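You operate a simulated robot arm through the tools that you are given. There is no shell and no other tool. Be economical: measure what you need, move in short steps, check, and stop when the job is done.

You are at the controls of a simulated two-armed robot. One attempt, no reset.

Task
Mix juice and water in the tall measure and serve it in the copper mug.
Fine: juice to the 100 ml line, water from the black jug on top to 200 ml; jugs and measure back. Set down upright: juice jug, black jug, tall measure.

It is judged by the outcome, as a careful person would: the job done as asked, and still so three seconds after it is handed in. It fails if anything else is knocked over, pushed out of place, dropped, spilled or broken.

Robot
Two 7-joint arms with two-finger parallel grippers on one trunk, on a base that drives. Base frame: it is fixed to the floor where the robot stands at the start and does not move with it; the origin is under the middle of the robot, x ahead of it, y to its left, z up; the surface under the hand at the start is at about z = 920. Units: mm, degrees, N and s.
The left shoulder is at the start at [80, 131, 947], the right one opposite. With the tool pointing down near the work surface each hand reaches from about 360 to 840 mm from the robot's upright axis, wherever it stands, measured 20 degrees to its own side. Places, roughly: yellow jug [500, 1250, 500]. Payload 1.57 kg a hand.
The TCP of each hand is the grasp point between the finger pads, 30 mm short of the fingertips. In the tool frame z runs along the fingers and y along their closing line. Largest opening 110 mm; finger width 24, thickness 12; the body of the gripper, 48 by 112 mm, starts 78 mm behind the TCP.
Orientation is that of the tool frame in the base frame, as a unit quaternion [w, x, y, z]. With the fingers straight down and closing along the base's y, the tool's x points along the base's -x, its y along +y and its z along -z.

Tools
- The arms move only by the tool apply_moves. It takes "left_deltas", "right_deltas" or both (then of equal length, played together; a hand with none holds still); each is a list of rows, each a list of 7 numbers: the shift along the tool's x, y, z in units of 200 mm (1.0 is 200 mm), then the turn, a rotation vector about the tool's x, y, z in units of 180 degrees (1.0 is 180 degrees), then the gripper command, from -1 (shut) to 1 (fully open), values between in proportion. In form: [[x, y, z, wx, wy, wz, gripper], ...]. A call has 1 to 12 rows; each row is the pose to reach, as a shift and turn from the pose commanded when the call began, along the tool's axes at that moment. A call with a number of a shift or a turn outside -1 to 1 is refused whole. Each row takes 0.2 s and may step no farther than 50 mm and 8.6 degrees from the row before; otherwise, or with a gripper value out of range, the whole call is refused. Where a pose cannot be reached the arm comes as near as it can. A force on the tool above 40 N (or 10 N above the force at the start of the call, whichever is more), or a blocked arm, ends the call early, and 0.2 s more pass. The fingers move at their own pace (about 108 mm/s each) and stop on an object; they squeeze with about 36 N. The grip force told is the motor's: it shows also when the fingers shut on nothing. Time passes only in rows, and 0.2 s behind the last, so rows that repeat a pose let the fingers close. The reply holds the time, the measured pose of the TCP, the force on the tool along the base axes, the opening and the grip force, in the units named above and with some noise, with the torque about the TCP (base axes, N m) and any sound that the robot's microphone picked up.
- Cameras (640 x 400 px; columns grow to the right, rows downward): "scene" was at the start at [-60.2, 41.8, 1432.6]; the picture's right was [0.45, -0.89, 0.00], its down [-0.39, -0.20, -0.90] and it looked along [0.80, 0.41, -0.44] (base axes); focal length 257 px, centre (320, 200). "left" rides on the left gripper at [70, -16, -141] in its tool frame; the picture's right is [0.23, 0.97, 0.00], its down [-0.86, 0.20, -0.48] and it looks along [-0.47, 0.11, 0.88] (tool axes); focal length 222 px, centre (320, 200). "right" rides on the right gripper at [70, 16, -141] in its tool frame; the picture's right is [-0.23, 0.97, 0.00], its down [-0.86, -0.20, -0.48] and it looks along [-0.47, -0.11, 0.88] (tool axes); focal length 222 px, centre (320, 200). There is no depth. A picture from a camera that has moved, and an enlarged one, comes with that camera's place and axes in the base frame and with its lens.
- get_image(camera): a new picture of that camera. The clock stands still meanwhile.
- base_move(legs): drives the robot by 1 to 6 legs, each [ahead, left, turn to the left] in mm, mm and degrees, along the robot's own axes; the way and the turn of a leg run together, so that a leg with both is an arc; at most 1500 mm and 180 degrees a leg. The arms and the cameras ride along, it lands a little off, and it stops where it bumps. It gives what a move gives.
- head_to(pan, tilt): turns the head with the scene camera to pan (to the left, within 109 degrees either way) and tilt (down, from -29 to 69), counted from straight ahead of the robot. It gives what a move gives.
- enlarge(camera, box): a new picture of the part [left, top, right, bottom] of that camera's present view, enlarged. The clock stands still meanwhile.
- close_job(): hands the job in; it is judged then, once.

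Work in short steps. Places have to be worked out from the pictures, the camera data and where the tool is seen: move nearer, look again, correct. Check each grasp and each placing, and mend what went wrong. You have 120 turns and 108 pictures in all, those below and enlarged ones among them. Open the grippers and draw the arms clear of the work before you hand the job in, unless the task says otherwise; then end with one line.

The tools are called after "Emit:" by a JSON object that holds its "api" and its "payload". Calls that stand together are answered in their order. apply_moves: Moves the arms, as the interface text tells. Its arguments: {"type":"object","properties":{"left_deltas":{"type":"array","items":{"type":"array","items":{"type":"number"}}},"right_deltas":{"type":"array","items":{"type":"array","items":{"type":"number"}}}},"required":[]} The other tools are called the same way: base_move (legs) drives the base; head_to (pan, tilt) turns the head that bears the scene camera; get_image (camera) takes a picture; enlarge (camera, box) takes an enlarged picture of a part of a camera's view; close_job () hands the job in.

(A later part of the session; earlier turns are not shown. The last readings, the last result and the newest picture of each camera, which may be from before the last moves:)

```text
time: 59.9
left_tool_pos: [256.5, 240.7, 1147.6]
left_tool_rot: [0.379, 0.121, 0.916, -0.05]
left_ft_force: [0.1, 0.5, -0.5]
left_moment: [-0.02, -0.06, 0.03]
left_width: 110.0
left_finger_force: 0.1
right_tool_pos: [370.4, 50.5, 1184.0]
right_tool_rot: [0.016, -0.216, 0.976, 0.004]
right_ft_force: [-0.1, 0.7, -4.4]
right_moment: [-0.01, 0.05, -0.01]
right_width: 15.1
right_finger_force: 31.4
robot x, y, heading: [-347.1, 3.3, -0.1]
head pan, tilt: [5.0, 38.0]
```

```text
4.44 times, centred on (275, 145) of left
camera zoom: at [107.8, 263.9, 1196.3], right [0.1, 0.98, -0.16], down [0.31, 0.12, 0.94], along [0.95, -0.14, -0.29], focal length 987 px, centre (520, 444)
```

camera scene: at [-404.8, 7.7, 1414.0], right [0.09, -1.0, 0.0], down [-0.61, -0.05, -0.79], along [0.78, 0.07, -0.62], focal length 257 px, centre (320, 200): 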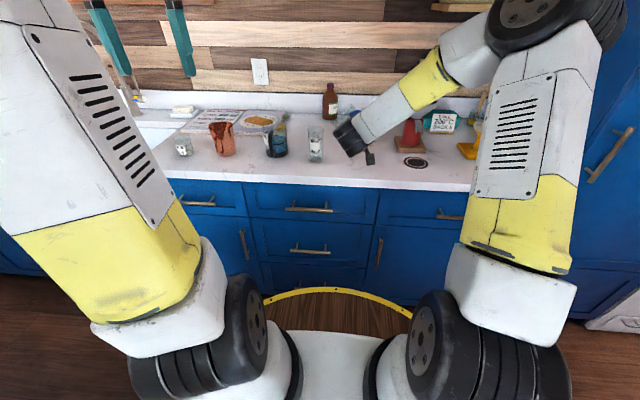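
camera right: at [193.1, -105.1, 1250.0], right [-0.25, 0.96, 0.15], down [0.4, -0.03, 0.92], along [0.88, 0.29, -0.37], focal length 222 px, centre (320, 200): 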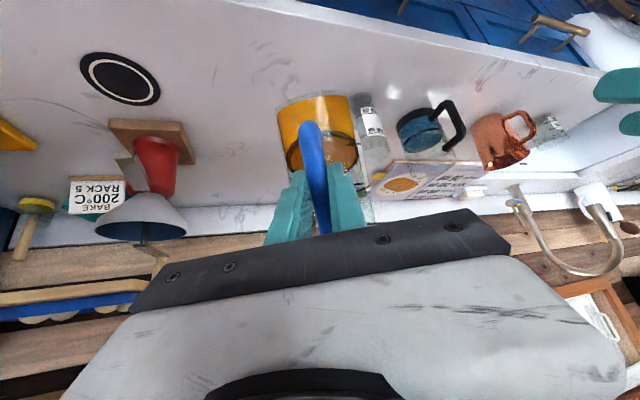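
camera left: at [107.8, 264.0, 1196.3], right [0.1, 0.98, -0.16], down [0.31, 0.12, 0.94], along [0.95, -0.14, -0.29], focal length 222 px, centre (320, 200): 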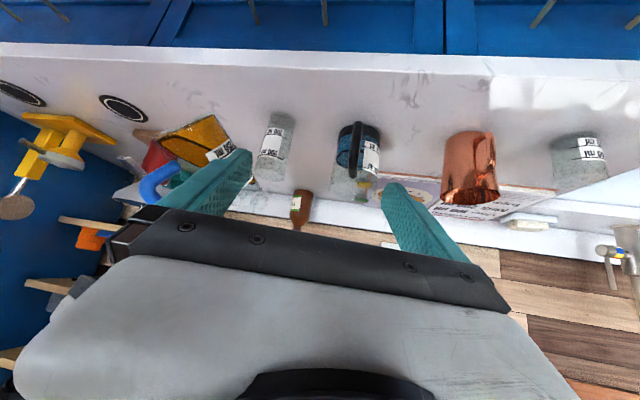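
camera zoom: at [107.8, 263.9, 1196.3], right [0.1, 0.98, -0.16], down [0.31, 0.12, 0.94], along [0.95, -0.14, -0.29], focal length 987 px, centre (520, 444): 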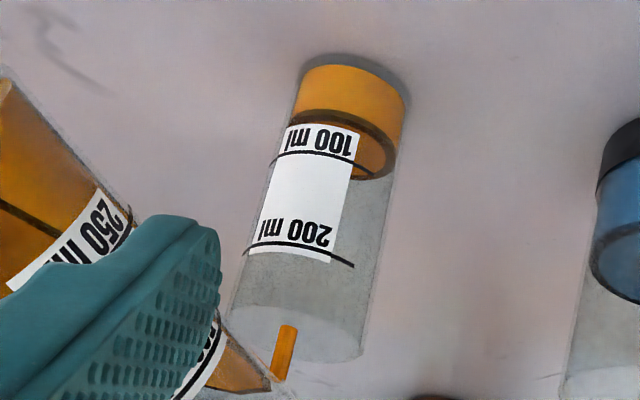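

A stream is running into the measure; level ≈55 ml. Hold one short row and read again.

Emit:
{"api": "apply_moves", "payload": {"right_deltas": [[0, 0, 0, 0, 0, 0, -1]]}}

Emit:
{"api": "enlarge", "payload": {"camera": "scene", "box": [292, 130, 340, 172]}}

```text
time: 60.3
left_tool_pos: [256.3, 240.8, 1146.1]
left_tool_rot: [0.379, 0.121, 0.916, -0.05]
left_ft_force: [0.4, 0.2, 0.6]
left_moment: [-0.01, -0.05, 0.03]
left_width: 110.1
left_finger_force: 0.0
right_tool_pos: [371.1, 49.2, 1184.6]
right_tool_rot: [0.016, -0.215, 0.976, 0.003]
right_ft_force: [0.9, 0.1, -4.1]
right_moment: [-0.06, 0.06, 0.01]
right_width: 15.3
right_finger_force: 31.0
robot x, y, heading: [-349.0, 2.6, -0.0]
head pan, tilt: [5.0, 38.0]
```

```text
9.52 times, centred on (316, 151) of scene
camera zoom: at [-404.8, 7.8, 1414.0], right [0.09, -1.0, 0.0], down [-0.61, -0.05, -0.79], along [0.78, 0.07, -0.62], focal length 2447 px, centre (358, 667)
```

zoom: 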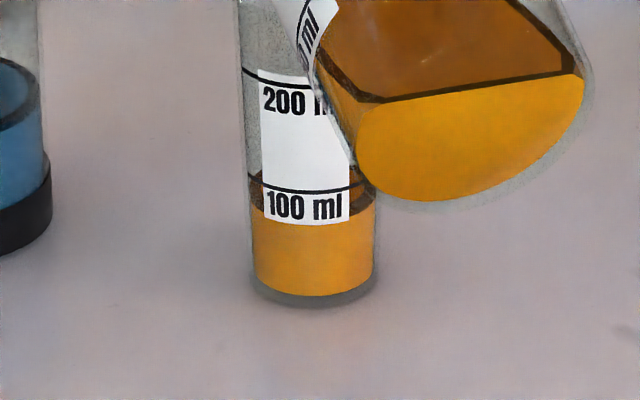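

Level ≈70 ml, rising ~20 ml per 0.4 s. Hold one more row, then tip back to stop and read.

Emit:
{"api": "apply_moves", "payload": {"right_deltas": [[0, 0, 0, 0, 0, 0, -1], [0.048, 0, 0.023, 0, -0.0278, 0, -1], [0.048, 0, 0.023, 0, -0.0278, 0, -1]]}}

Emit:
{"api": "enlarge", "payload": {"camera": "scene", "box": [292, 130, 340, 172]}}

Emit:
{"api": "enlarge", "payload": {"camera": "left", "box": [240, 100, 310, 190]}}

```text
time: 61.1
left_tool_pos: [256.8, 241.2, 1146.3]
left_tool_rot: [0.379, 0.122, 0.916, -0.05]
left_ft_force: [0.3, 0.2, 0.1]
left_moment: [0.02, 0.02, -0.01]
left_width: 109.8
left_finger_force: 0.1
right_tool_pos: [363.9, 45.2, 1179.1]
right_tool_rot: [0.059, -0.214, 0.975, 0.014]
right_ft_force: [0.4, 0.7, -4.5]
right_moment: [-0.04, 0.09, 0.0]
right_width: 15.5
right_finger_force: 31.6
robot x, y, heading: [-351.2, 0.1, -0.2]
head pan, tilt: [5.0, 38.0]
```

```text
9.52 times, centred on (316, 151) of scene
camera zoom: at [-404.8, 7.8, 1414.0], right [0.09, -1.0, 0.0], down [-0.61, -0.05, -0.79], along [0.78, 0.07, -0.62], focal length 2447 px, centre (358, 667)
```

zoom: 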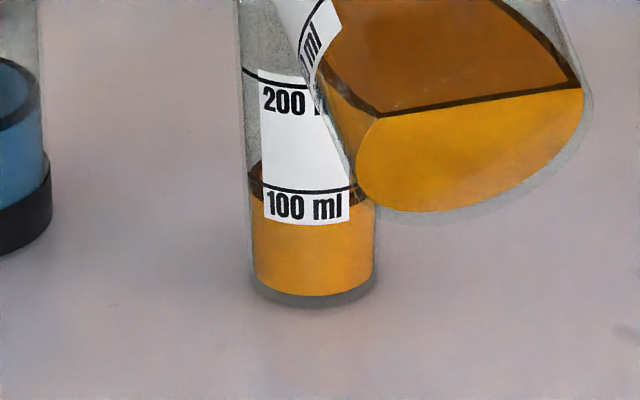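

```text
4.44 times, centred on (275, 145) of left
camera zoom: at [107.9, 264.0, 1196.3], right [0.1, 0.98, -0.16], down [0.31, 0.12, 0.94], along [0.95, -0.14, -0.29], focal length 987 px, centre (520, 444)
```

zoom: 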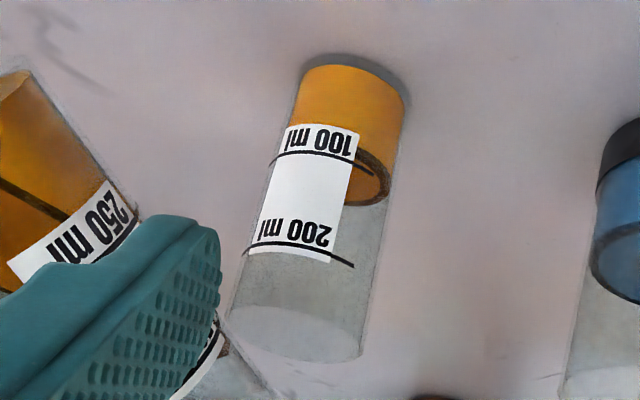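

Flow stopped, level a bit under 100. Zoom tighter to gauge it.

Emit:
{"api": "enlarge", "payload": {"camera": "scene", "box": [306, 145, 326, 163]}}

Emit:
{"api": "enlarge", "payload": {"camera": "left", "box": [262, 114, 290, 150]}}

```text
16.00 times, centred on (316, 154) of scene
camera zoom: at [-404.8, 7.8, 1414.0], right [0.09, -1.0, 0.0], down [-0.61, -0.05, -0.79], along [0.78, 0.07, -0.62], focal length 4111 px, centre (384, 936)
```

zoom: 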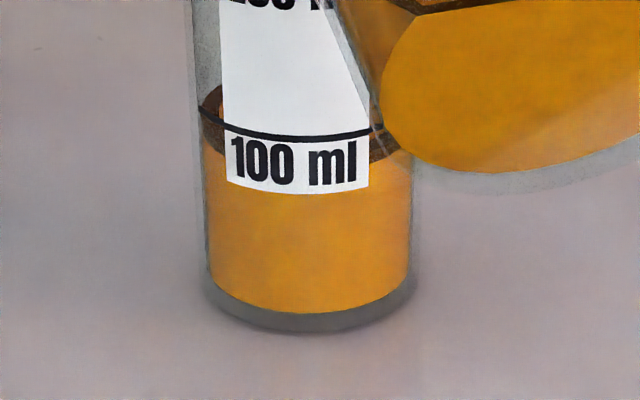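

```text
11.11 times, centred on (276, 132) of left
camera zoom: at [107.9, 264.0, 1196.3], right [0.1, 0.98, -0.16], down [0.31, 0.12, 0.94], along [0.95, -0.14, -0.29], focal length 2468 px, centre (809, 956)
```

zoom: 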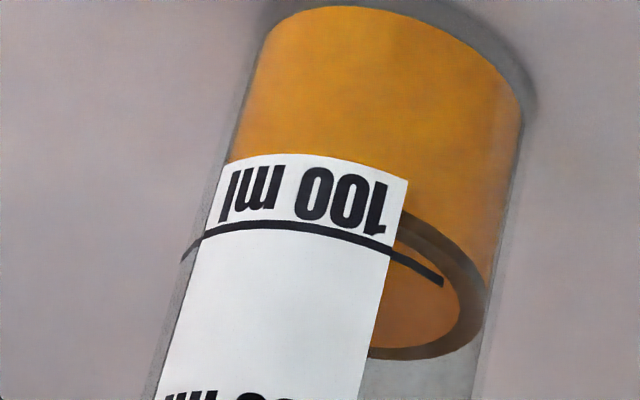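

Level ≈80 ml. Give another short pulse: tip to 68°, hold one row, back.

Emit:
{"api": "apply_moves", "payload": {"right_deltas": [[-0.05, 0, -0.019, 0, 0.0278, 0, -1], [-0.05, 0, -0.019, 0, 0.0278, 0, -1], [0, 0, 0, 0, 0, 0, -1], [0, 0, 0, 0, 0, 0, -1]]}}

Emit:
{"api": "enlarge", "payload": {"camera": "left", "box": [262, 114, 290, 150]}}

```text
time: 62.1
left_tool_pos: [256.3, 240.8, 1146.6]
left_tool_rot: [0.38, 0.122, 0.916, -0.05]
left_ft_force: [0.4, 0.2, 0.8]
left_moment: [0.03, -0.02, 0.0]
left_width: 110.0
left_finger_force: 0.0
right_tool_pos: [363.1, 45.0, 1178.8]
right_tool_rot: [0.06, -0.215, 0.975, 0.014]
right_ft_force: [0.4, 0.3, -3.9]
right_moment: [-0.04, 0.09, -0.03]
right_width: 15.2
right_finger_force: 31.7
robot x, y, heading: [-349.3, 0.7, 0.0]
head pan, tilt: [5.0, 38.0]
```

```text
11.11 times, centred on (276, 132) of left
camera zoom: at [107.9, 264.0, 1196.3], right [0.1, 0.98, -0.16], down [0.31, 0.12, 0.94], along [0.95, -0.14, -0.29], focal length 2468 px, centre (809, 956)
```

zoom: 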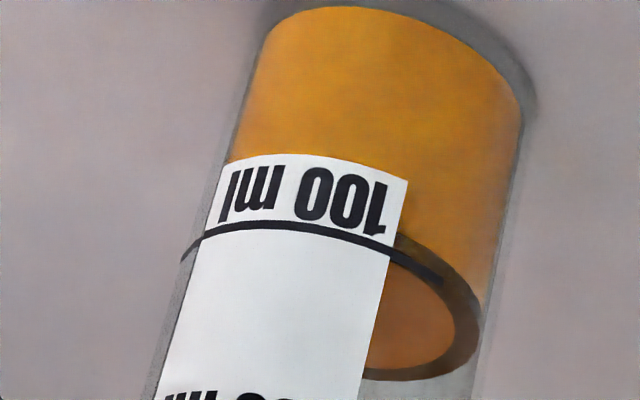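

≈94 ml. One smaller pulse without holding.

Emit:
{"api": "apply_moves", "payload": {"right_deltas": [[-0.05, 0, -0.019, 0, 0.0278, 0, -1], [0, 0, 0, 0, 0, 0, -1], [0, 0, 0, 0, 0, 0, -1]]}}

Emit:
{"api": "enlarge", "payload": {"camera": "left", "box": [262, 114, 290, 150]}}

```text
time: 62.9
left_tool_pos: [255.8, 241.1, 1146.0]
left_tool_rot: [0.379, 0.122, 0.916, -0.051]
left_ft_force: [0.0, 0.4, -0.3]
left_moment: [0.0, 0.02, 0.04]
left_width: 110.1
left_finger_force: 0.0
right_tool_pos: [363.5, 47.0, 1178.8]
right_tool_rot: [0.06, -0.215, 0.975, 0.013]
right_ft_force: [0.1, 0.5, -5.1]
right_moment: [-0.03, 0.1, 0.05]
right_width: 14.9
right_finger_force: 30.8
robot x, y, heading: [-348.7, -3.2, -0.1]
head pan, tilt: [5.0, 38.0]
```

```text
11.11 times, centred on (276, 132) of left
camera zoom: at [107.9, 264.0, 1196.2], right [0.1, 0.98, -0.16], down [0.31, 0.12, 0.94], along [0.95, -0.14, -0.29], focal length 2468 px, centre (809, 956)
```

zoom: 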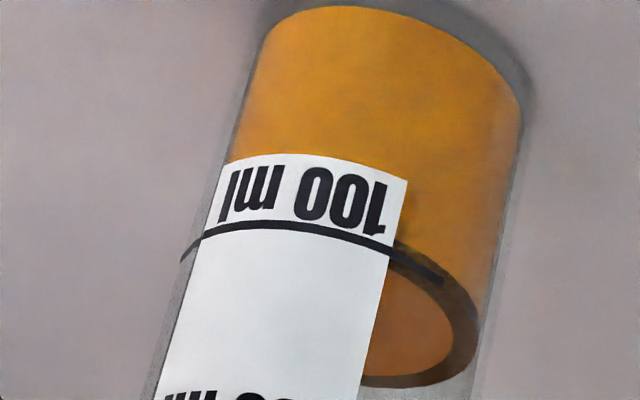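

≈97 ml; one more identical pulse.

Emit:
{"api": "apply_moves", "payload": {"right_deltas": [[-0.05, 0, -0.019, 0, 0.0278, 0, -1], [0, 0, 0, 0, 0, 0, -1], [0, 0, 0, 0, 0, 0, -1]]}}

Emit:
{"api": "enlarge", "payload": {"camera": "left", "box": [262, 114, 290, 150]}}

```text
time: 63.7
left_tool_pos: [256.4, 240.9, 1146.6]
left_tool_rot: [0.38, 0.121, 0.916, -0.051]
left_ft_force: [-0.1, 0.2, -0.7]
left_moment: [-0.04, -0.01, 0.03]
left_width: 109.8
left_finger_force: 0.1
right_tool_pos: [363.9, 45.2, 1178.8]
right_tool_rot: [0.059, -0.215, 0.975, 0.013]
right_ft_force: [0.3, 0.1, -5.5]
right_moment: [-0.03, 0.08, 0.02]
right_width: 15.4
right_finger_force: 31.2
robot x, y, heading: [-350.3, 1.2, -0.1]
head pan, tilt: [5.0, 38.0]
```

```text
11.11 times, centred on (276, 132) of left
camera zoom: at [107.9, 264.0, 1196.2], right [0.1, 0.98, -0.16], down [0.31, 0.12, 0.94], along [0.95, -0.14, -0.29], focal length 2468 px, centre (809, 956)
```

zoom: 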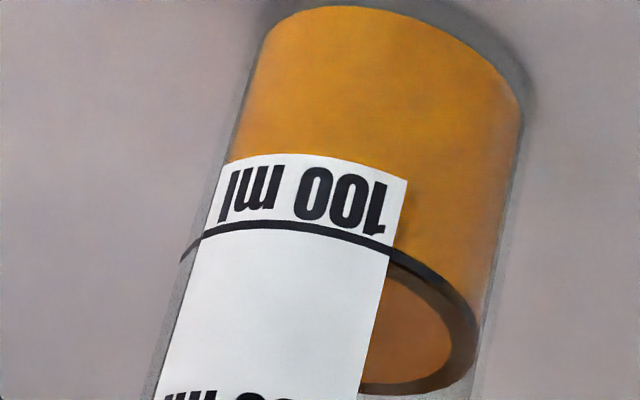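

Level coincides with the 100 ml line. Now take the jug away, upright, back above its home.

Emit:
{"api": "apply_moves", "payload": {"right_deltas": [[0.061, -0.067, -0.013, 0, -0.0306, 0, -1], [0.121, -0.133, -0.027, 0, -0.0611, 0, -1], [0.182, -0.2, -0.04, 0, -0.0917, 0, -1], [0.243, -0.267, -0.053, 0, -0.1222, 0, -1], [0.303, -0.333, -0.067, 0, -0.1528, 0, -1], [0.364, -0.4, -0.08, 0, -0.1833, 0, -1]]}}

Emit:
{"api": "apply_moves", "payload": {"right_deltas": [[0.037, -0.076, 0.132, 0, -0.0278, 0, -1], [0.075, -0.152, 0.264, 0, -0.0556, 0, -1], [0.112, -0.228, 0.396, 0, -0.0833, 0, -1], [0.15, -0.303, 0.527, 0, -0.1111, 0, -1], [0.187, -0.379, 0.659, 0, -0.1389, 0, -1], [0.2245, -0.455, 0.791, 0, -0.1667, 0, -1], [0.2245, -0.455, 0.791, 0, -0.1667, 0, -1]]}}

Emit:
{"api": "get_image", "payload": {"camera": "right"}}

```text
time: 65.1
left_tool_pos: [256.2, 241.0, 1146.1]
left_tool_rot: [0.38, 0.121, 0.916, -0.05]
left_ft_force: [0.9, -0.7, -0.2]
left_moment: [-0.01, -0.01, 0.0]
left_width: 110.1
left_finger_force: 0.2
right_tool_pos: [329.7, -59.7, 1186.6]
right_tool_rot: [0.334, -0.202, 0.918, 0.074]
right_ft_force: [-0.6, 0.9, -4.9]
right_moment: [-0.11, 0.18, -0.03]
right_width: 15.1
right_finger_force: 31.2
robot x, y, heading: [-350.0, -2.1, -0.2]
head pan, tilt: [5.0, 38.0]
```

```text
time: 66.7
left_tool_pos: [256.2, 240.1, 1146.4]
left_tool_rot: [0.38, 0.121, 0.916, -0.05]
left_ft_force: [0.1, -0.7, 0.8]
left_moment: [0.0, -0.02, -0.02]
left_width: 109.7
left_finger_force: 0.0
right_tool_pos: [430.1, -113.3, 1036.3]
right_tool_rot: [0.56, -0.176, 0.8, 0.123]
right_ft_force: [-0.1, -0.5, -4.6]
right_moment: [-0.15, 0.31, 0.0]
right_width: 15.4
right_finger_force: 31.4
robot x, y, heading: [-349.5, -0.6, -0.1]
head pan, tilt: [5.0, 38.0]
```

```text
34 pictures are left
camera right: at [281.3, -164.3, 1019.6], right [-0.34, 0.92, 0.21], down [-0.06, -0.25, 0.97], along [0.94, 0.32, 0.14], focal length 222 px, centre (320, 200)
```

right: 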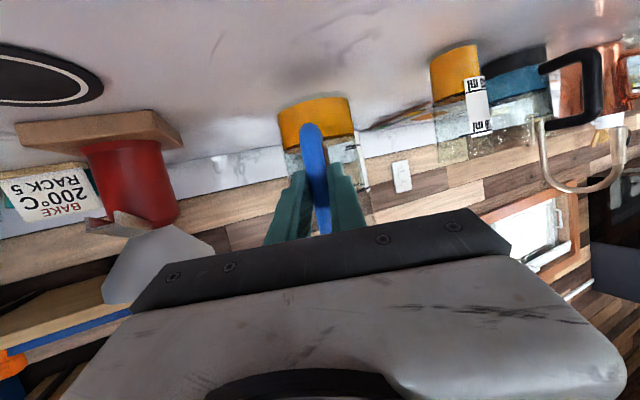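

Lower the jug to the counter.

Emit:
{"api": "apply_moves", "payload": {"right_deltas": [[0.06, 0, 0.022, 0, 0, 0, -1], [0.105, 0, 0.038, 0, 0, 0, -1], [0.128, 0, 0.0466, 0, 0, 0, -1], [0.138, 0, 0.0502, 0, 0, 0, -1], [0.146, 0, 0.0532, 0, 0, 0, -1], [0.151, 0, 0.055, 0, 0, 0, -1]]}}

```text
time: 68.1
left_tool_pos: [256.1, 240.2, 1146.7]
left_tool_rot: [0.378, 0.122, 0.916, -0.051]
left_ft_force: [0.2, 0.0, 0.0]
left_moment: [0.04, -0.01, -0.01]
left_width: 109.9
left_finger_force: 0.1
right_tool_pos: [429.9, -112.6, 1005.8]
right_tool_rot: [0.561, -0.176, 0.8, 0.123]
right_ft_force: [-1.2, 0.0, 0.7]
right_moment: [0.18, -0.3, 0.03]
right_width: 15.2
right_finger_force: 30.8
robot x, y, heading: [-350.3, 0.9, 0.0]
head pan, tilt: [5.0, 38.0]
```

It rests on the counter (load gone). Release and back out; check with the scene camera.

Emit:
{"api": "apply_moves", "payload": {"right_deltas": [[0, 0, 0, 0, 0, 0, -0.4], [0, 0, 0, 0, 0, 0, 0.3], [0, 0, 0, 0, 0, 0, 1], [0, 0, 0, 0, 0, 0, 1], [0, 0, -0.15, 0, 0, 0, 1], [0, 0, -0.35, 0, 0, 0, 1], [0, 0, -0.55, 0, 0, 0, 1], [0, 0, -0.75, 0, 0, 0, 1], [0, 0, -0.75, 0, 0, 0, 1]]}}

Emit:
{"api": "enlarge", "payload": {"camera": "scene", "box": [190, 70, 430, 220]}}

```text
time: 70.1
left_tool_pos: [256.6, 240.4, 1146.4]
left_tool_rot: [0.379, 0.121, 0.916, -0.05]
left_ft_force: [-0.4, 0.5, 0.5]
left_moment: [0.05, -0.03, 0.0]
left_width: 110.2
left_finger_force: 0.1
right_tool_pos: [299.0, -171.6, 1056.2]
right_tool_rot: [0.56, -0.177, 0.8, 0.124]
right_ft_force: [0.6, 0.1, 0.0]
right_moment: [0.0, 0.0, 0.01]
right_width: 109.9
right_finger_force: 0.1
robot x, y, heading: [-349.9, 1.2, -0.1]
head pan, tilt: [5.0, 38.0]
```

```text
2.67 times, centred on (310, 145) of scene
camera zoom: at [-405.0, 7.7, 1413.9], right [0.09, -1.0, 0.0], down [-0.61, -0.05, -0.79], along [0.79, 0.07, -0.62], focal length 685 px, centre (347, 347)
```

zoom: 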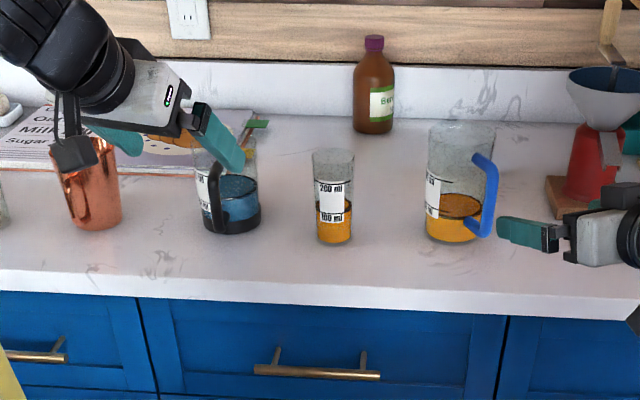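

Juice jug is home. Now the left hand goes to a pre-grasp before the black jug's handle (≈(430,260)).

Emit:
{"api": "apply_moves", "payload": {"left_deltas": [[0, 0, 0, -0.0294, 0, -0.0294, 1], [0, 0, 0, -0.0589, 0, -0.0589, 1]]}}

Emit:
{"api": "apply_moves", "payload": {"left_deltas": [[0.034, 0.016, 0.138, 0, -0.0232, 0, 1], [0.067, 0.032, 0.277, 0, -0.0463, 0, 1], [0.101, 0.048, 0.415, 0, -0.0695, 0, 1], [0.134, 0.063, 0.553, 0, -0.0927, 0, 1], [0.168, 0.079, 0.692, 0, -0.1158, 0, 1], [0.2015, 0.095, 0.83, 0, -0.139, 0, 1], [0.2015, 0.095, 0.83, 0, -0.139, 0, 1]]}}

Emit:
{"api": "get_image", "payload": {"camera": "left"}}

```text
time: 70.7
left_tool_pos: [256.4, 239.7, 1146.9]
left_tool_rot: [0.382, 0.001, 0.924, 0.0]
left_ft_force: [0.2, -0.1, 0.5]
left_moment: [0.0, 0.04, -0.03]
left_width: 109.9
left_finger_force: 0.0
right_tool_pos: [300.1, -171.0, 1057.1]
right_tool_rot: [0.561, -0.177, 0.8, 0.124]
right_ft_force: [-0.1, -0.2, -0.2]
right_moment: [-0.03, 0.04, 0.01]
right_width: 109.7
right_finger_force: 0.1
robot x, y, heading: [-349.3, -3.1, 0.1]
head pan, tilt: [5.0, 38.0]
```

```text
time: 72.3
left_tool_pos: [344.0, 260.2, 999.6]
left_tool_rot: [0.575, 0.001, 0.818, -0.001]
left_ft_force: [0.0, 0.2, 0.1]
left_moment: [0.0, -0.01, -0.03]
left_width: 110.0
left_finger_force: 0.0
left hand out of reach, approached as far as the arm can: row 1, 2
right_tool_pos: [298.6, -171.9, 1057.7]
right_tool_rot: [0.56, -0.176, 0.8, 0.123]
right_ft_force: [0.0, 0.2, 0.3]
right_moment: [-0.01, 0.0, 0.01]
right_width: 109.8
right_finger_force: 0.1
robot x, y, heading: [-349.3, 0.4, 0.0]
head pan, tilt: [5.0, 38.0]
```

```text
32 pictures are left
camera left: at [187.1, 244.5, 980.9], right [-0.08, 0.97, -0.21], down [-0.16, 0.2, 0.97], along [0.98, 0.11, 0.14], focal length 222 px, centre (320, 200)
```

left: 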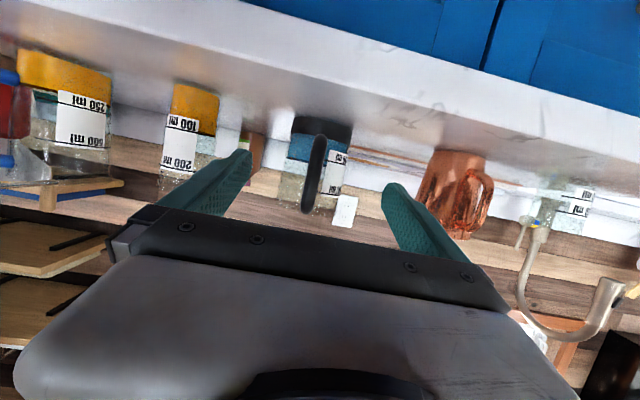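

Bar is dead ahead (y≈260, z 949–1032). Advance to x≈428, z≈990, close and lift.

Emit:
{"api": "apply_moves", "payload": {"left_deltas": [[-0.032, 0, 0.137, 0, 0, 0, 1], [-0.064, 0, 0.275, 0, 0, 0, 1], [-0.0966, 0, 0.412, 0, 0, 0, 1], [-0.0966, 0, 0.412, 0, 0, 0, 1], [-0.0966, 0, 0.412, 0, 0, 0, -1], [-0.0966, 0, 0.412, 0, 0, 0, -1], [-0.0966, 0, 0.412, 0, 0, 0, -1], [-0.0966, 0, 0.412, 0, 0, 0, -1], [-0.0966, 0, 0.412, 0, 0, 0, -1]]}}

Emit:
{"api": "get_image", "payload": {"camera": "left"}}

```text
time: 74.3
left_tool_pos: [428.6, 260.2, 989.1]
left_tool_rot: [0.574, 0.001, 0.819, -0.001]
left_ft_force: [0.4, -0.7, -0.8]
left_moment: [-0.01, -0.01, 0.0]
left_width: 15.4
left_finger_force: 31.3
right_tool_pos: [299.5, -171.1, 1057.3]
right_tool_rot: [0.56, -0.177, 0.8, 0.124]
right_ft_force: [0.0, 0.7, -0.3]
right_moment: [0.03, -0.01, 0.0]
right_width: 110.0
right_finger_force: 0.0
robot x, y, heading: [-348.6, -0.9, -0.2]
head pan, tilt: [5.0, 38.0]
```

```text
31 pictures are left
camera left: at [272.4, 245.1, 971.8], right [-0.08, 0.97, -0.21], down [-0.16, 0.2, 0.97], along [0.98, 0.11, 0.14], focal length 222 px, centre (320, 200)
```

left: 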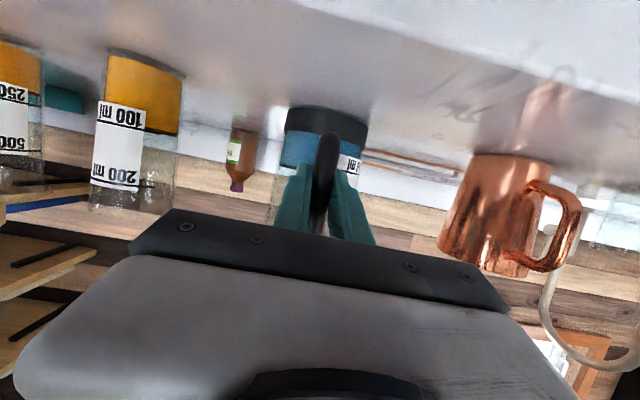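

Gripped. Lift the black jug 30 mm while moving the right hand to a mirror viewing pose.

Emit:
{"api": "apply_moves", "payload": {"left_deltas": [[-0.035, 0, -0.013, 0, 0, 0, -1], [-0.07, 0, -0.026, 0, 0, 0, -1], [-0.105, 0, -0.038, 0, 0, 0, -1], [-0.141, 0, -0.051, 0, 0, 0, -1], [-0.141, 0, -0.051, 0, 0, 0, -1], [-0.141, 0, -0.051, 0, 0, 0, -1], [-0.141, 0, -0.051, 0, 0, 0, -1]], "right_deltas": [[-0.076, 0.117, -0.012, 0, 0.0232, 0, 1], [-0.151, 0.233, -0.023, 0, 0.0463, 0, 1], [-0.227, 0.35, -0.035, 0, 0.0695, 0, 1], [-0.303, 0.467, -0.046, 0, 0.0927, 0, 1], [-0.378, 0.583, -0.058, 0, 0.1158, 0, 1], [-0.454, 0.7, -0.069, 0, 0.139, 0, 1], [-0.454, 0.7, -0.069, 0, 0.139, 0, 1]]}}

Emit:
{"api": "get_image", "payload": {"camera": "right"}}

```text
time: 75.9
left_tool_pos: [428.6, 261.0, 1020.3]
left_tool_rot: [0.573, 0.001, 0.819, -0.001]
left_ft_force: [0.5, 0.1, -3.6]
left_moment: [0.0, 0.26, 0.01]
left_width: 15.3
left_finger_force: 30.4
right_tool_pos: [257.1, -36.6, 1145.3]
right_tool_rot: [0.373, -0.199, 0.903, 0.082]
right_ft_force: [-0.4, 0.6, 0.2]
right_moment: [0.02, -0.01, 0.02]
right_width: 110.2
right_finger_force: 0.1
robot x, y, heading: [-348.9, 1.6, 0.0]
head pan, tilt: [5.0, 38.0]
```

```text
30 pictures are left
camera right: at [115.5, -85.0, 1196.5], right [-0.26, 0.95, 0.16], down [0.33, -0.07, 0.94], along [0.91, 0.3, -0.29], focal length 222 px, centre (320, 200)
```

right: 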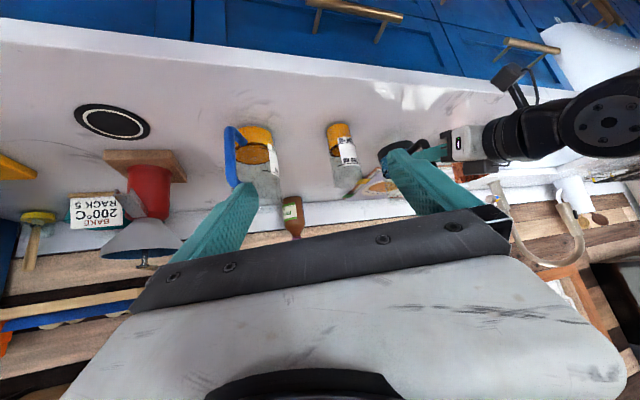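

Good view. Now raise the black jug and yaw −25° toward the measure.

Emit:
{"api": "apply_moves", "payload": {"left_deltas": [[-0.089, -0.034, -0.11, 0.0218, 0, 0.0079, -1], [-0.177, -0.068, -0.221, 0.0435, 0, 0.0158, -1], [-0.266, -0.103, -0.331, 0.0653, 0, 0.0237, -1], [-0.354, -0.137, -0.441, 0.0871, 0, 0.0317, -1], [-0.443, -0.171, -0.552, 0.1088, 0, 0.0396, -1], [-0.531, -0.205, -0.662, 0.1306, 0, 0.0475, -1], [-0.531, -0.205, -0.662, 0.1306, 0, 0.0475, -1]]}}

Emit:
{"api": "apply_moves", "payload": {"left_deltas": [[-0.002, -0.029, 0.024, 0, 0.0333, 0, -1], [-0.004, -0.059, 0.047, 0, 0.0667, 0, -1], [-0.006, -0.088, 0.07, 0, 0.1, 0, -1], [-0.008, -0.118, 0.094, 0, 0.1333, 0, -1], [-0.009, -0.147, 0.118, 0, 0.1667, 0, -1], [-0.011, -0.176, 0.141, 0, 0.2, 0, -1], [-0.013, -0.206, 0.165, 0, 0.2333, 0, -1], [-0.015, -0.235, 0.188, 0, 0.2667, 0, -1], [-0.015, -0.235, 0.188, 0, 0.2667, 0, -1]]}}

Emit:
{"api": "enlarge", "payload": {"camera": "scene", "box": [240, 70, 400, 170]}}

Emit:
{"api": "enlarge", "payload": {"camera": "right", "box": [270, 100, 446, 210]}}

```text
time: 77.5
left_tool_pos: [340.9, 216.4, 1168.7]
left_tool_rot: [0.56, 0.178, 0.799, -0.125]
left_ft_force: [1.2, 0.0, -5.1]
left_moment: [0.12, 0.24, -0.02]
left_width: 15.4
left_finger_force: 30.9
right_tool_pos: [258.0, -37.8, 1144.5]
right_tool_rot: [0.373, -0.199, 0.903, 0.081]
right_ft_force: [-0.5, 0.2, 0.0]
right_moment: [-0.03, 0.01, 0.0]
right_width: 109.9
right_finger_force: 0.0
robot x, y, heading: [-351.2, -3.2, -0.1]
head pan, tilt: [5.0, 38.0]
```

```text
time: 79.5
left_tool_pos: [351.6, 160.0, 1157.9]
left_tool_rot: [0.185, 0.214, 0.958, -0.041]
left_ft_force: [0.6, 0.2, -5.0]
left_moment: [0.06, 0.14, -0.03]
left_width: 15.1
left_finger_force: 31.5
right_tool_pos: [257.0, -36.7, 1143.6]
right_tool_rot: [0.373, -0.2, 0.902, 0.083]
right_ft_force: [-0.8, 0.6, 1.0]
right_moment: [-0.02, 0.0, 0.02]
right_width: 110.2
right_finger_force: 0.1
robot x, y, heading: [-348.2, -0.1, -0.1]
head pan, tilt: [5.0, 38.0]
```

```text
4.00 times, centred on (320, 120) of scene
camera zoom: at [-404.9, 7.7, 1414.0], right [0.09, -1.0, 0.0], down [-0.61, -0.05, -0.79], along [0.78, 0.07, -0.62], focal length 1028 px, centre (320, 520)
```

zoom: 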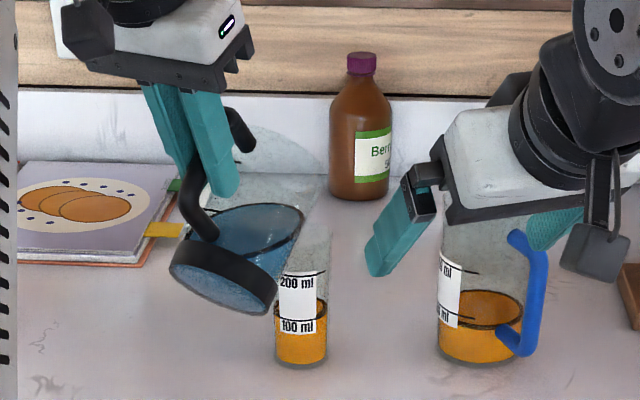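

```text
3.64 times, centred on (358, 155) of right
camera zoom: at [115.5, -85.3, 1196.2], right [-0.26, 0.95, 0.16], down [0.33, -0.07, 0.94], along [0.91, 0.3, -0.29], focal length 808 px, centre (182, 364)
```

zoom: 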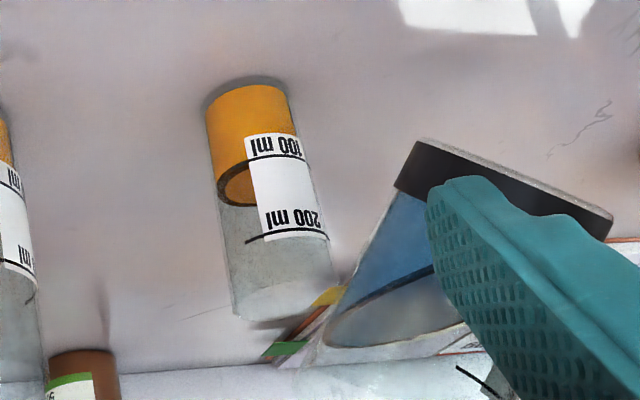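

Lip sits over the measure and the water is close to the lip. Tip 3° more, one row, and look.

Emit:
{"api": "apply_moves", "payload": {"left_deltas": [[-0.022, 0, -0.007, 0, 0.0167, 0, -1], [-0.022, 0, -0.007, 0, 0.0167, 0, -1]]}}

Emit:
{"api": "enlarge", "payload": {"camera": "right", "box": [310, 110, 390, 210]}}

```text
time: 80.1
left_tool_pos: [356.6, 159.3, 1159.4]
left_tool_rot: [0.161, 0.214, 0.963, -0.036]
left_ft_force: [-0.1, 0.8, -4.3]
left_moment: [0.05, 0.12, 0.01]
left_width: 15.0
left_finger_force: 30.8
right_tool_pos: [256.5, -36.6, 1145.4]
right_tool_rot: [0.373, -0.199, 0.903, 0.083]
right_ft_force: [0.1, -0.5, 0.0]
right_moment: [-0.04, -0.01, 0.02]
right_width: 109.9
right_finger_force: 0.0
robot x, y, heading: [-352.1, 1.9, -0.2]
head pan, tilt: [5.0, 38.0]
```

```text
4.00 times, centred on (350, 160) of right
camera zoom: at [115.5, -85.2, 1196.2], right [-0.26, 0.95, 0.16], down [0.33, -0.07, 0.94], along [0.91, 0.3, -0.29], focal length 888 px, centre (200, 360)
```

zoom: 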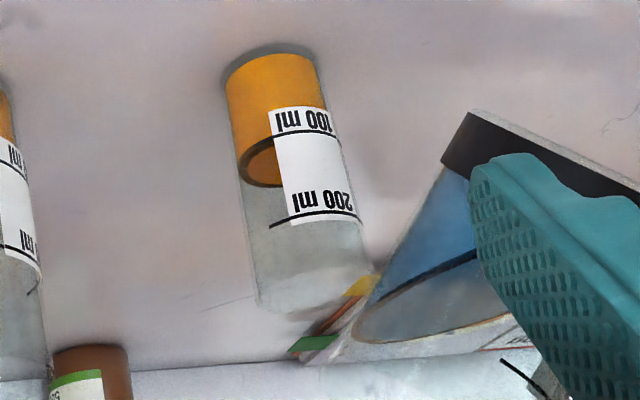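

No flow yet. Tip 4° more.

Emit:
{"api": "apply_moves", "payload": {"left_deltas": [[-0.027, 0, -0.0095, 0, 0.0222, 0, -1], [-0.027, 0, -0.0095, 0, 0.0222, 0, -1]]}}

Emit:
{"api": "enlarge", "payload": {"camera": "right", "box": [310, 110, 390, 210]}}

```text
time: 80.7
left_tool_pos: [360.7, 157.5, 1162.9]
left_tool_rot: [0.126, 0.215, 0.968, -0.028]
left_ft_force: [-0.6, 0.3, -4.6]
left_moment: [0.06, 0.12, 0.01]
left_width: 15.1
left_finger_force: 31.1
right_tool_pos: [257.4, -37.5, 1144.8]
right_tool_rot: [0.373, -0.199, 0.902, 0.082]
right_ft_force: [-0.3, 0.4, -0.2]
right_moment: [-0.02, 0.01, 0.02]
right_width: 110.1
right_finger_force: 0.1
robot x, y, heading: [-350.7, 0.4, 0.2]
head pan, tilt: [5.0, 38.0]
```

```text
4.00 times, centred on (350, 160) of right
camera zoom: at [115.5, -85.2, 1196.2], right [-0.26, 0.95, 0.16], down [0.33, -0.07, 0.94], along [0.91, 0.3, -0.29], focal length 888 px, centre (200, 360)
```

zoom: 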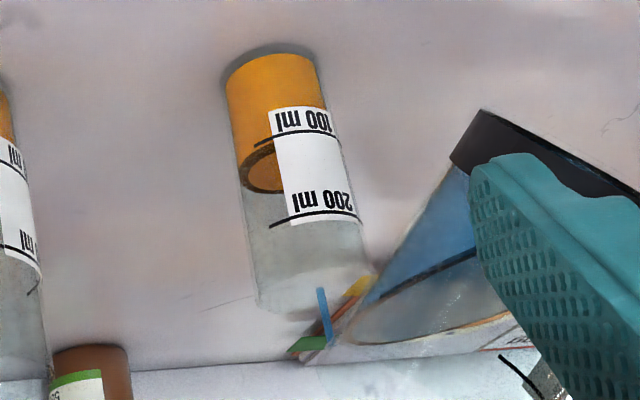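

Stream started, landing inside. Tip 2° more, two rows.

Emit:
{"api": "apply_moves", "payload": {"left_deltas": [[-0.013, 0, -0.007, 0, 0.0111, 0, -1], [-0.013, 0, -0.007, 0, 0.0111, 0, -1]]}}

Emit:
{"api": "enlarge", "payload": {"camera": "right", "box": [310, 110, 390, 210]}}

```text
time: 81.3
left_tool_pos: [362.4, 154.9, 1164.2]
left_tool_rot: [0.11, 0.216, 0.97, -0.025]
left_ft_force: [0.2, 0.4, -3.8]
left_moment: [0.06, 0.06, 0.01]
left_width: 15.2
left_finger_force: 31.1
right_tool_pos: [258.3, -36.3, 1144.4]
right_tool_rot: [0.373, -0.199, 0.902, 0.083]
right_ft_force: [-0.5, 0.9, 0.7]
right_moment: [0.0, 0.0, 0.01]
right_width: 110.0
right_finger_force: 0.0
robot x, y, heading: [-350.6, 0.0, 0.1]
head pan, tilt: [5.0, 38.0]
```

```text
4.00 times, centred on (350, 160) of right
camera zoom: at [115.5, -85.2, 1196.2], right [-0.26, 0.95, 0.16], down [0.33, -0.07, 0.94], along [0.91, 0.3, -0.29], focal length 888 px, centre (200, 360)
```

zoom: 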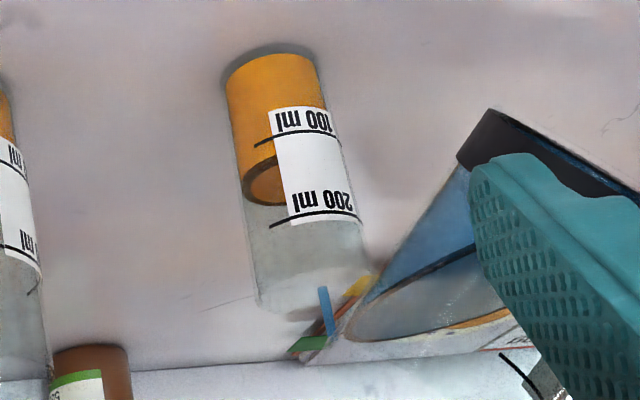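

≈120 ml and rising gently. Tip 2° more for three rows.

Emit:
{"api": "apply_moves", "payload": {"left_deltas": [[-0.013, 0, -0.007, 0, 0.0111, 0, -1], [-0.013, 0, -0.007, 0, 0.0111, 0, -1], [-0.013, 0, -0.007, 0, 0.0111, 0, -1]]}}

Emit:
{"api": "enlarge", "payload": {"camera": "right", "box": [310, 110, 390, 210]}}

```text
time: 82.1
left_tool_pos: [364.8, 155.1, 1166.9]
left_tool_rot: [0.094, 0.216, 0.972, -0.021]
left_ft_force: [-0.1, -0.2, -4.0]
left_moment: [0.03, 0.09, 0.03]
left_width: 14.9
left_finger_force: 30.8
right_tool_pos: [256.3, -37.2, 1144.6]
right_tool_rot: [0.373, -0.199, 0.903, 0.082]
right_ft_force: [0.4, -0.2, -0.3]
right_moment: [0.0, 0.03, -0.02]
right_width: 110.0
right_finger_force: 0.2
robot x, y, heading: [-350.8, 0.8, -0.1]
head pan, tilt: [5.0, 38.0]
```

```text
4.00 times, centred on (350, 160) of right
camera zoom: at [115.5, -85.2, 1196.2], right [-0.26, 0.95, 0.16], down [0.33, -0.07, 0.94], along [0.91, 0.3, -0.29], focal length 888 px, centre (200, 360)
```

zoom: 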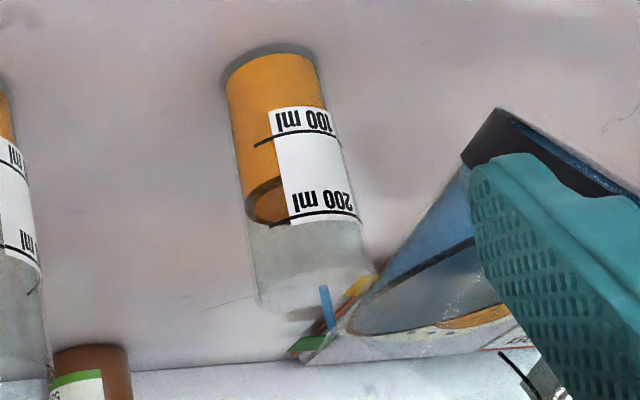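

≈150 ml. Same again.

Emit:
{"api": "apply_moves", "payload": {"left_deltas": [[-0.013, 0, -0.007, 0, 0.0111, 0, -1], [-0.013, 0, -0.007, 0, 0.0111, 0, -1], [-0.013, 0, -0.007, 0, 0.0111, 0, -1]]}}

Emit:
{"api": "enlarge", "payload": {"camera": "right", "box": [310, 110, 390, 210]}}

```text
time: 82.9
left_tool_pos: [366.4, 154.4, 1168.5]
left_tool_rot: [0.077, 0.216, 0.973, -0.017]
left_ft_force: [-0.4, 0.5, -3.8]
left_moment: [0.05, 0.07, 0.0]
left_width: 15.1
left_finger_force: 31.1
right_tool_pos: [256.1, -36.4, 1144.3]
right_tool_rot: [0.373, -0.199, 0.903, 0.083]
right_ft_force: [-0.4, -0.5, -0.9]
right_moment: [-0.01, 0.01, -0.03]
right_width: 110.0
right_finger_force: 0.1
robot x, y, heading: [-349.2, 2.8, -0.2]
head pan, tilt: [5.0, 38.0]
```

```text
4.00 times, centred on (350, 160) of right
camera zoom: at [115.5, -85.2, 1196.2], right [-0.26, 0.95, 0.16], down [0.33, -0.07, 0.94], along [0.91, 0.3, -0.29], focal length 888 px, centre (200, 360)
```

zoom: 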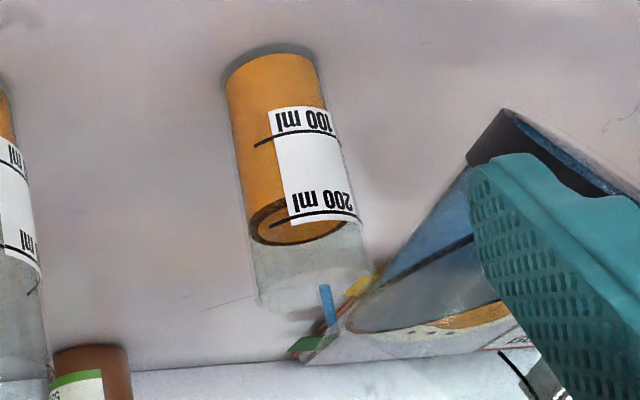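

≈178 ml. Hold one more row, then tip back 5° to stop, and read closely.

Emit:
{"api": "apply_moves", "payload": {"left_deltas": [[0, 0, 0, 0, 0, 0, -1], [0.03, 0, 0.016, 0, -0.0278, 0, -1], [0.03, 0, 0.016, 0, -0.0278, 0, -1]]}}

Emit:
{"api": "enlarge", "payload": {"camera": "right", "box": [330, 130, 378, 190]}}

```text
time: 83.7
left_tool_pos: [362.9, 155.6, 1165.8]
left_tool_rot: [0.119, 0.216, 0.969, -0.026]
left_ft_force: [0.2, -0.6, -3.8]
left_moment: [0.03, 0.13, 0.01]
left_width: 15.2
left_finger_force: 31.3
right_tool_pos: [256.9, -37.3, 1143.2]
right_tool_rot: [0.373, -0.199, 0.903, 0.082]
right_ft_force: [-0.3, 0.2, -0.5]
right_moment: [0.0, 0.01, 0.0]
right_width: 110.1
right_finger_force: 0.0
robot x, y, heading: [-350.5, -1.5, -0.0]
head pan, tilt: [5.0, 38.0]
```

```text
6.67 times, centred on (354, 160) of right
camera zoom: at [115.5, -85.3, 1196.2], right [-0.26, 0.95, 0.16], down [0.33, -0.07, 0.94], along [0.91, 0.3, -0.29], focal length 1481 px, centre (93, 467)
```

zoom: 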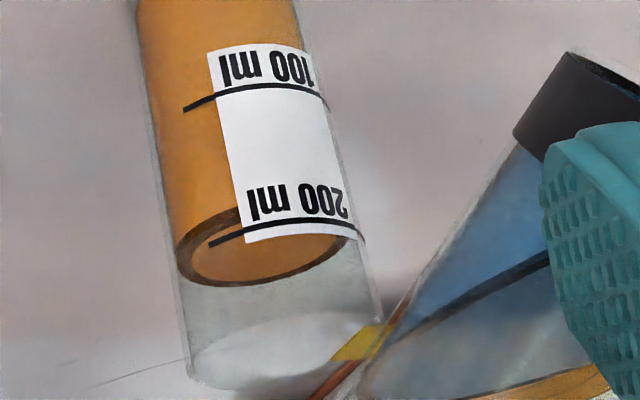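

≈185 ml, flow stopped. Pulse: tip up, hold one row, back.

Emit:
{"api": "apply_moves", "payload": {"left_deltas": [[-0.03, 0, -0.014, 0, 0.0278, 0, -1], [-0.03, 0, -0.014, 0, 0.0278, 0, -1], [0, 0, 0, 0, 0, 0, -1], [0, 0, 0, 0, 0, 0, -1]]}}

Emit:
{"api": "enlarge", "payload": {"camera": "right", "box": [330, 130, 378, 190]}}

```text
time: 84.7
left_tool_pos: [362.5, 157.1, 1164.2]
left_tool_rot: [0.119, 0.216, 0.969, -0.026]
left_ft_force: [-0.2, 0.1, -2.4]
left_moment: [0.04, 0.08, 0.0]
left_width: 15.1
left_finger_force: 30.7
right_tool_pos: [257.2, -37.3, 1145.0]
right_tool_rot: [0.373, -0.199, 0.902, 0.082]
right_ft_force: [-0.3, 0.1, 0.7]
right_moment: [-0.06, 0.02, -0.05]
right_width: 110.0
right_finger_force: 0.0
robot x, y, heading: [-349.5, -1.0, -0.2]
head pan, tilt: [5.0, 38.0]
```

```text
6.67 times, centred on (354, 160) of right
camera zoom: at [115.5, -85.3, 1196.2], right [-0.26, 0.95, 0.16], down [0.33, -0.07, 0.94], along [0.91, 0.3, -0.29], focal length 1481 px, centre (93, 467)
```

zoom: 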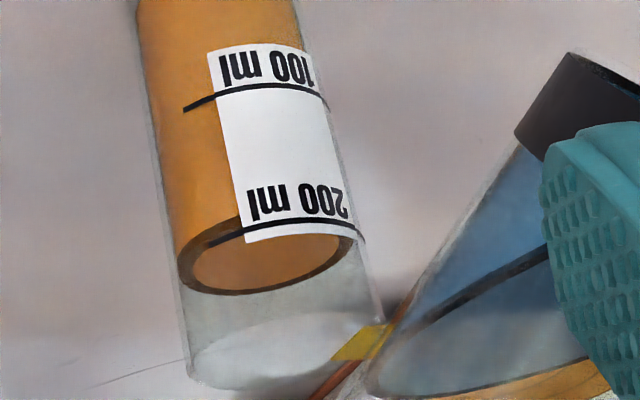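

≈191 ml. Pulse with two hold rows.

Emit:
{"api": "apply_moves", "payload": {"left_deltas": [[-0.03, 0, -0.014, 0, 0.0278, 0, -1], [-0.03, 0, -0.014, 0, 0.0278, 0, -1], [-0.03, 0, -0.014, 0, 0.0278, 0, -1], [0, 0, 0, 0, 0, 0, -1], [0, 0, 0, 0, 0, 0, -1]]}}

Emit:
{"api": "enlarge", "payload": {"camera": "right", "box": [330, 130, 378, 190]}}

```text
time: 85.9
left_tool_pos: [363.2, 156.4, 1164.1]
left_tool_rot: [0.119, 0.215, 0.969, -0.026]
left_ft_force: [-0.3, 0.3, -2.0]
left_moment: [0.05, 0.06, 0.01]
left_width: 15.3
left_finger_force: 31.5
right_tool_pos: [257.3, -35.6, 1143.6]
right_tool_rot: [0.373, -0.198, 0.903, 0.082]
right_ft_force: [-0.9, -0.5, -0.3]
right_moment: [-0.02, -0.04, 0.0]
right_width: 109.9
right_finger_force: 0.0
robot x, y, heading: [-348.3, -0.2, 0.0]
head pan, tilt: [5.0, 38.0]
```

```text
6.67 times, centred on (354, 160) of right
camera zoom: at [115.5, -85.3, 1196.2], right [-0.26, 0.95, 0.16], down [0.33, -0.07, 0.94], along [0.91, 0.3, -0.29], focal length 1481 px, centre (93, 467)
```

zoom: 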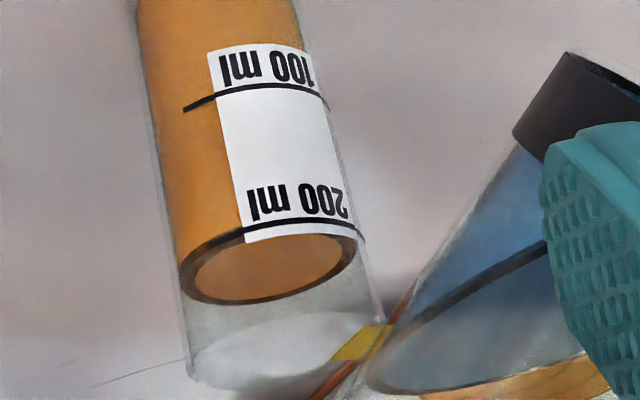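

Level is on the 200 ml line. Bring the black jug upright, away and back above its home.

Emit:
{"api": "apply_moves", "payload": {"left_deltas": [[0.028, 0.03, -0.01, 0, -0.0389, 0, -1], [0.056, 0.059, -0.019, 0, -0.0778, 0, -1], [0.085, 0.089, -0.029, 0, -0.1167, 0, -1], [0.113, 0.118, -0.039, 0, -0.1556, 0, -1], [0.141, 0.148, -0.048, 0, -0.1944, 0, -1], [0.169, 0.177, -0.058, 0, -0.2333, 0, -1], [0.197, 0.207, -0.067, 0, -0.2722, 0, -1], [0.2255, 0.2365, -0.077, 0, -0.3111, 0, -1], [0.2255, 0.2365, -0.077, 0, -0.3111, 0, -1]]}}

Emit:
{"api": "apply_moves", "payload": {"left_deltas": [[0.098, 0.062, 0.091, -0.0218, 0, -0.0079, -1], [0.196, 0.124, 0.182, -0.0435, 0, -0.0158, -1], [0.295, 0.186, 0.273, -0.0653, 0, -0.0237, -1], [0.393, 0.248, 0.364, -0.0871, 0, -0.0317, -1], [0.491, 0.31, 0.455, -0.1088, 0, -0.0396, -1], [0.589, 0.372, 0.546, -0.1306, 0, -0.0475, -1], [0.589, 0.372, 0.546, -0.1306, 0, -0.0475, -1]]}}

Emit:
{"api": "get_image", "payload": {"camera": "left"}}

```text
time: 87.9
left_tool_pos: [339.2, 219.8, 1169.5]
left_tool_rot: [0.56, 0.178, 0.799, -0.125]
left_ft_force: [-0.5, -0.4, -2.5]
left_moment: [0.11, 0.21, -0.01]
left_width: 15.3
left_finger_force: 31.6
right_tool_pos: [257.6, -36.0, 1144.3]
right_tool_rot: [0.373, -0.199, 0.902, 0.082]
right_ft_force: [0.6, -0.5, 0.0]
right_moment: [0.01, -0.06, 0.01]
right_width: 110.0
right_finger_force: 0.0
robot x, y, heading: [-346.6, -0.4, 0.1]
head pan, tilt: [5.0, 38.0]
```

```text
time: 89.5
left_tool_pos: [426.5, 260.9, 1022.1]
left_tool_rot: [0.574, 0.001, 0.819, -0.001]
left_ft_force: [0.2, 0.2, -4.1]
left_moment: [-0.03, 0.24, 0.0]
left_width: 15.0
left_finger_force: 30.6
right_tool_pos: [257.8, -37.2, 1144.7]
right_tool_rot: [0.373, -0.199, 0.902, 0.083]
right_ft_force: [0.1, 0.1, 0.2]
right_moment: [-0.02, 0.01, -0.05]
right_width: 110.0
right_finger_force: 0.0
robot x, y, heading: [-348.0, -2.2, 0.2]
head pan, tilt: [5.0, 38.0]
```

```text
19 pictures are left
camera left: at [269.7, 244.5, 1002.5], right [-0.08, 0.97, -0.21], down [-0.16, 0.2, 0.97], along [0.98, 0.11, 0.14], focal length 222 px, centre (320, 200)
```

left: 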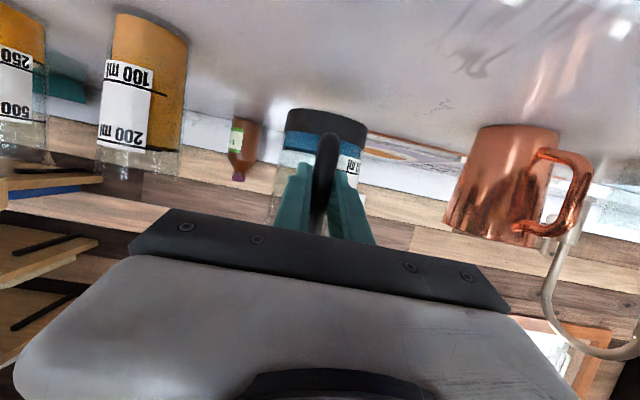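

Lower it to its home.

Emit:
{"api": "apply_moves", "payload": {"left_deltas": [[0.06, 0, 0.026, 0, 0, 0, -1], [0.105, 0, 0.046, 0, 0, 0, -1], [0.128, 0, 0.056, 0, 0, 0, -1], [0.138, 0, 0.06, 0, 0, 0, -1], [0.147, 0, 0.064, 0, 0, 0, -1], [0.152, 0, 0.066, 0, 0, 0, -1]]}}

```text
time: 90.9
left_tool_pos: [429.1, 260.1, 989.5]
left_tool_rot: [0.575, 0.001, 0.818, -0.001]
left_ft_force: [-0.5, -0.2, 6.1]
left_moment: [0.01, -0.34, 0.01]
left_width: 14.9
left_finger_force: 31.3
right_tool_pos: [256.0, -38.3, 1145.2]
right_tool_rot: [0.374, -0.199, 0.902, 0.082]
right_ft_force: [0.6, 0.2, 0.3]
right_moment: [0.02, 0.01, -0.03]
right_width: 109.9
right_finger_force: 0.0
robot x, y, heading: [-349.1, 1.8, -0.1]
head pan, tilt: [5.0, 38.0]
```

Resting. Release, back out, and move the right hand aside.

Emit:
{"api": "apply_moves", "payload": {"left_deltas": [[-0.003, 0, -0.001, 0, 0, 0, -0.4], [-0.003, 0, -0.001, 0, 0, 0, 0.3], [-0.003, 0, -0.001, 0, 0, 0, 1], [-0.003, 0, -0.001, 0, 0, 0, 1], [0, 0, -0.15, 0, 0, 0, 1], [0, 0, -0.3, 0, 0, 0, 1], [0, 0, -0.45, 0, 0, 0, 1], [0, 0, -0.6, 0, 0, 0, 1], [0, 0, -0.6, 0, 0, 0, 1]], "right_deltas": [[0, 0, 0, 0, 0, 0, 1], [0, -0.1, -0.05, 0, 0, 0, 1], [0, -0.2, -0.1, 0, 0, 0, 1], [0, -0.3, -0.15, 0, 0, 0, 1], [0, -0.4, -0.2, 0, 0, 0, 1], [0, -0.5, -0.25, 0, 0, 0, 1], [0, -0.6, -0.3, 0, 0, 0, 1], [0, -0.7, -0.3, 0, 0, 0, 1], [0, -0.7, -0.3, 0, 0, 0, 1]]}}

Emit:
{"api": "enlarge", "payload": {"camera": "scene", "box": [190, 70, 430, 220]}}

```text
time: 92.9
left_tool_pos: [315.1, 260.2, 1027.7]
left_tool_rot: [0.574, 0.001, 0.819, 0.0]
left_ft_force: [0.7, 0.7, 0.6]
left_moment: [0.04, -0.04, -0.04]
left_width: 110.0
left_finger_force: 0.2
right_tool_pos: [277.9, -181.1, 1189.4]
right_tool_rot: [0.373, -0.199, 0.903, 0.083]
right_ft_force: [-0.2, 0.6, 0.8]
right_moment: [-0.02, -0.01, 0.01]
right_width: 110.0
right_finger_force: 0.1
robot x, y, heading: [-347.8, -0.8, -0.2]
head pan, tilt: [5.0, 38.0]
```

```text
2.67 times, centred on (310, 145) of scene
camera zoom: at [-405.0, 7.7, 1413.9], right [0.09, -1.0, 0.0], down [-0.61, -0.05, -0.79], along [0.79, 0.07, -0.62], focal length 685 px, centre (347, 347)
```

zoom: 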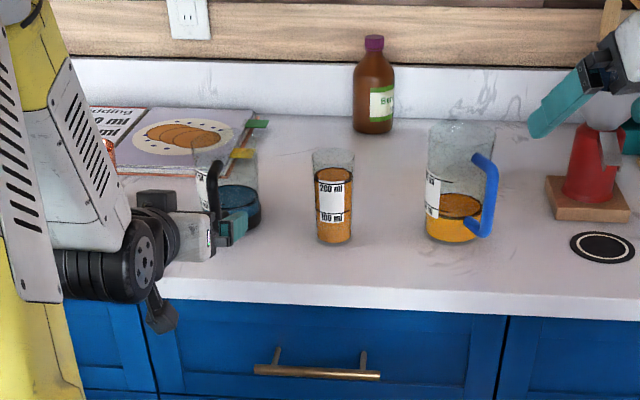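

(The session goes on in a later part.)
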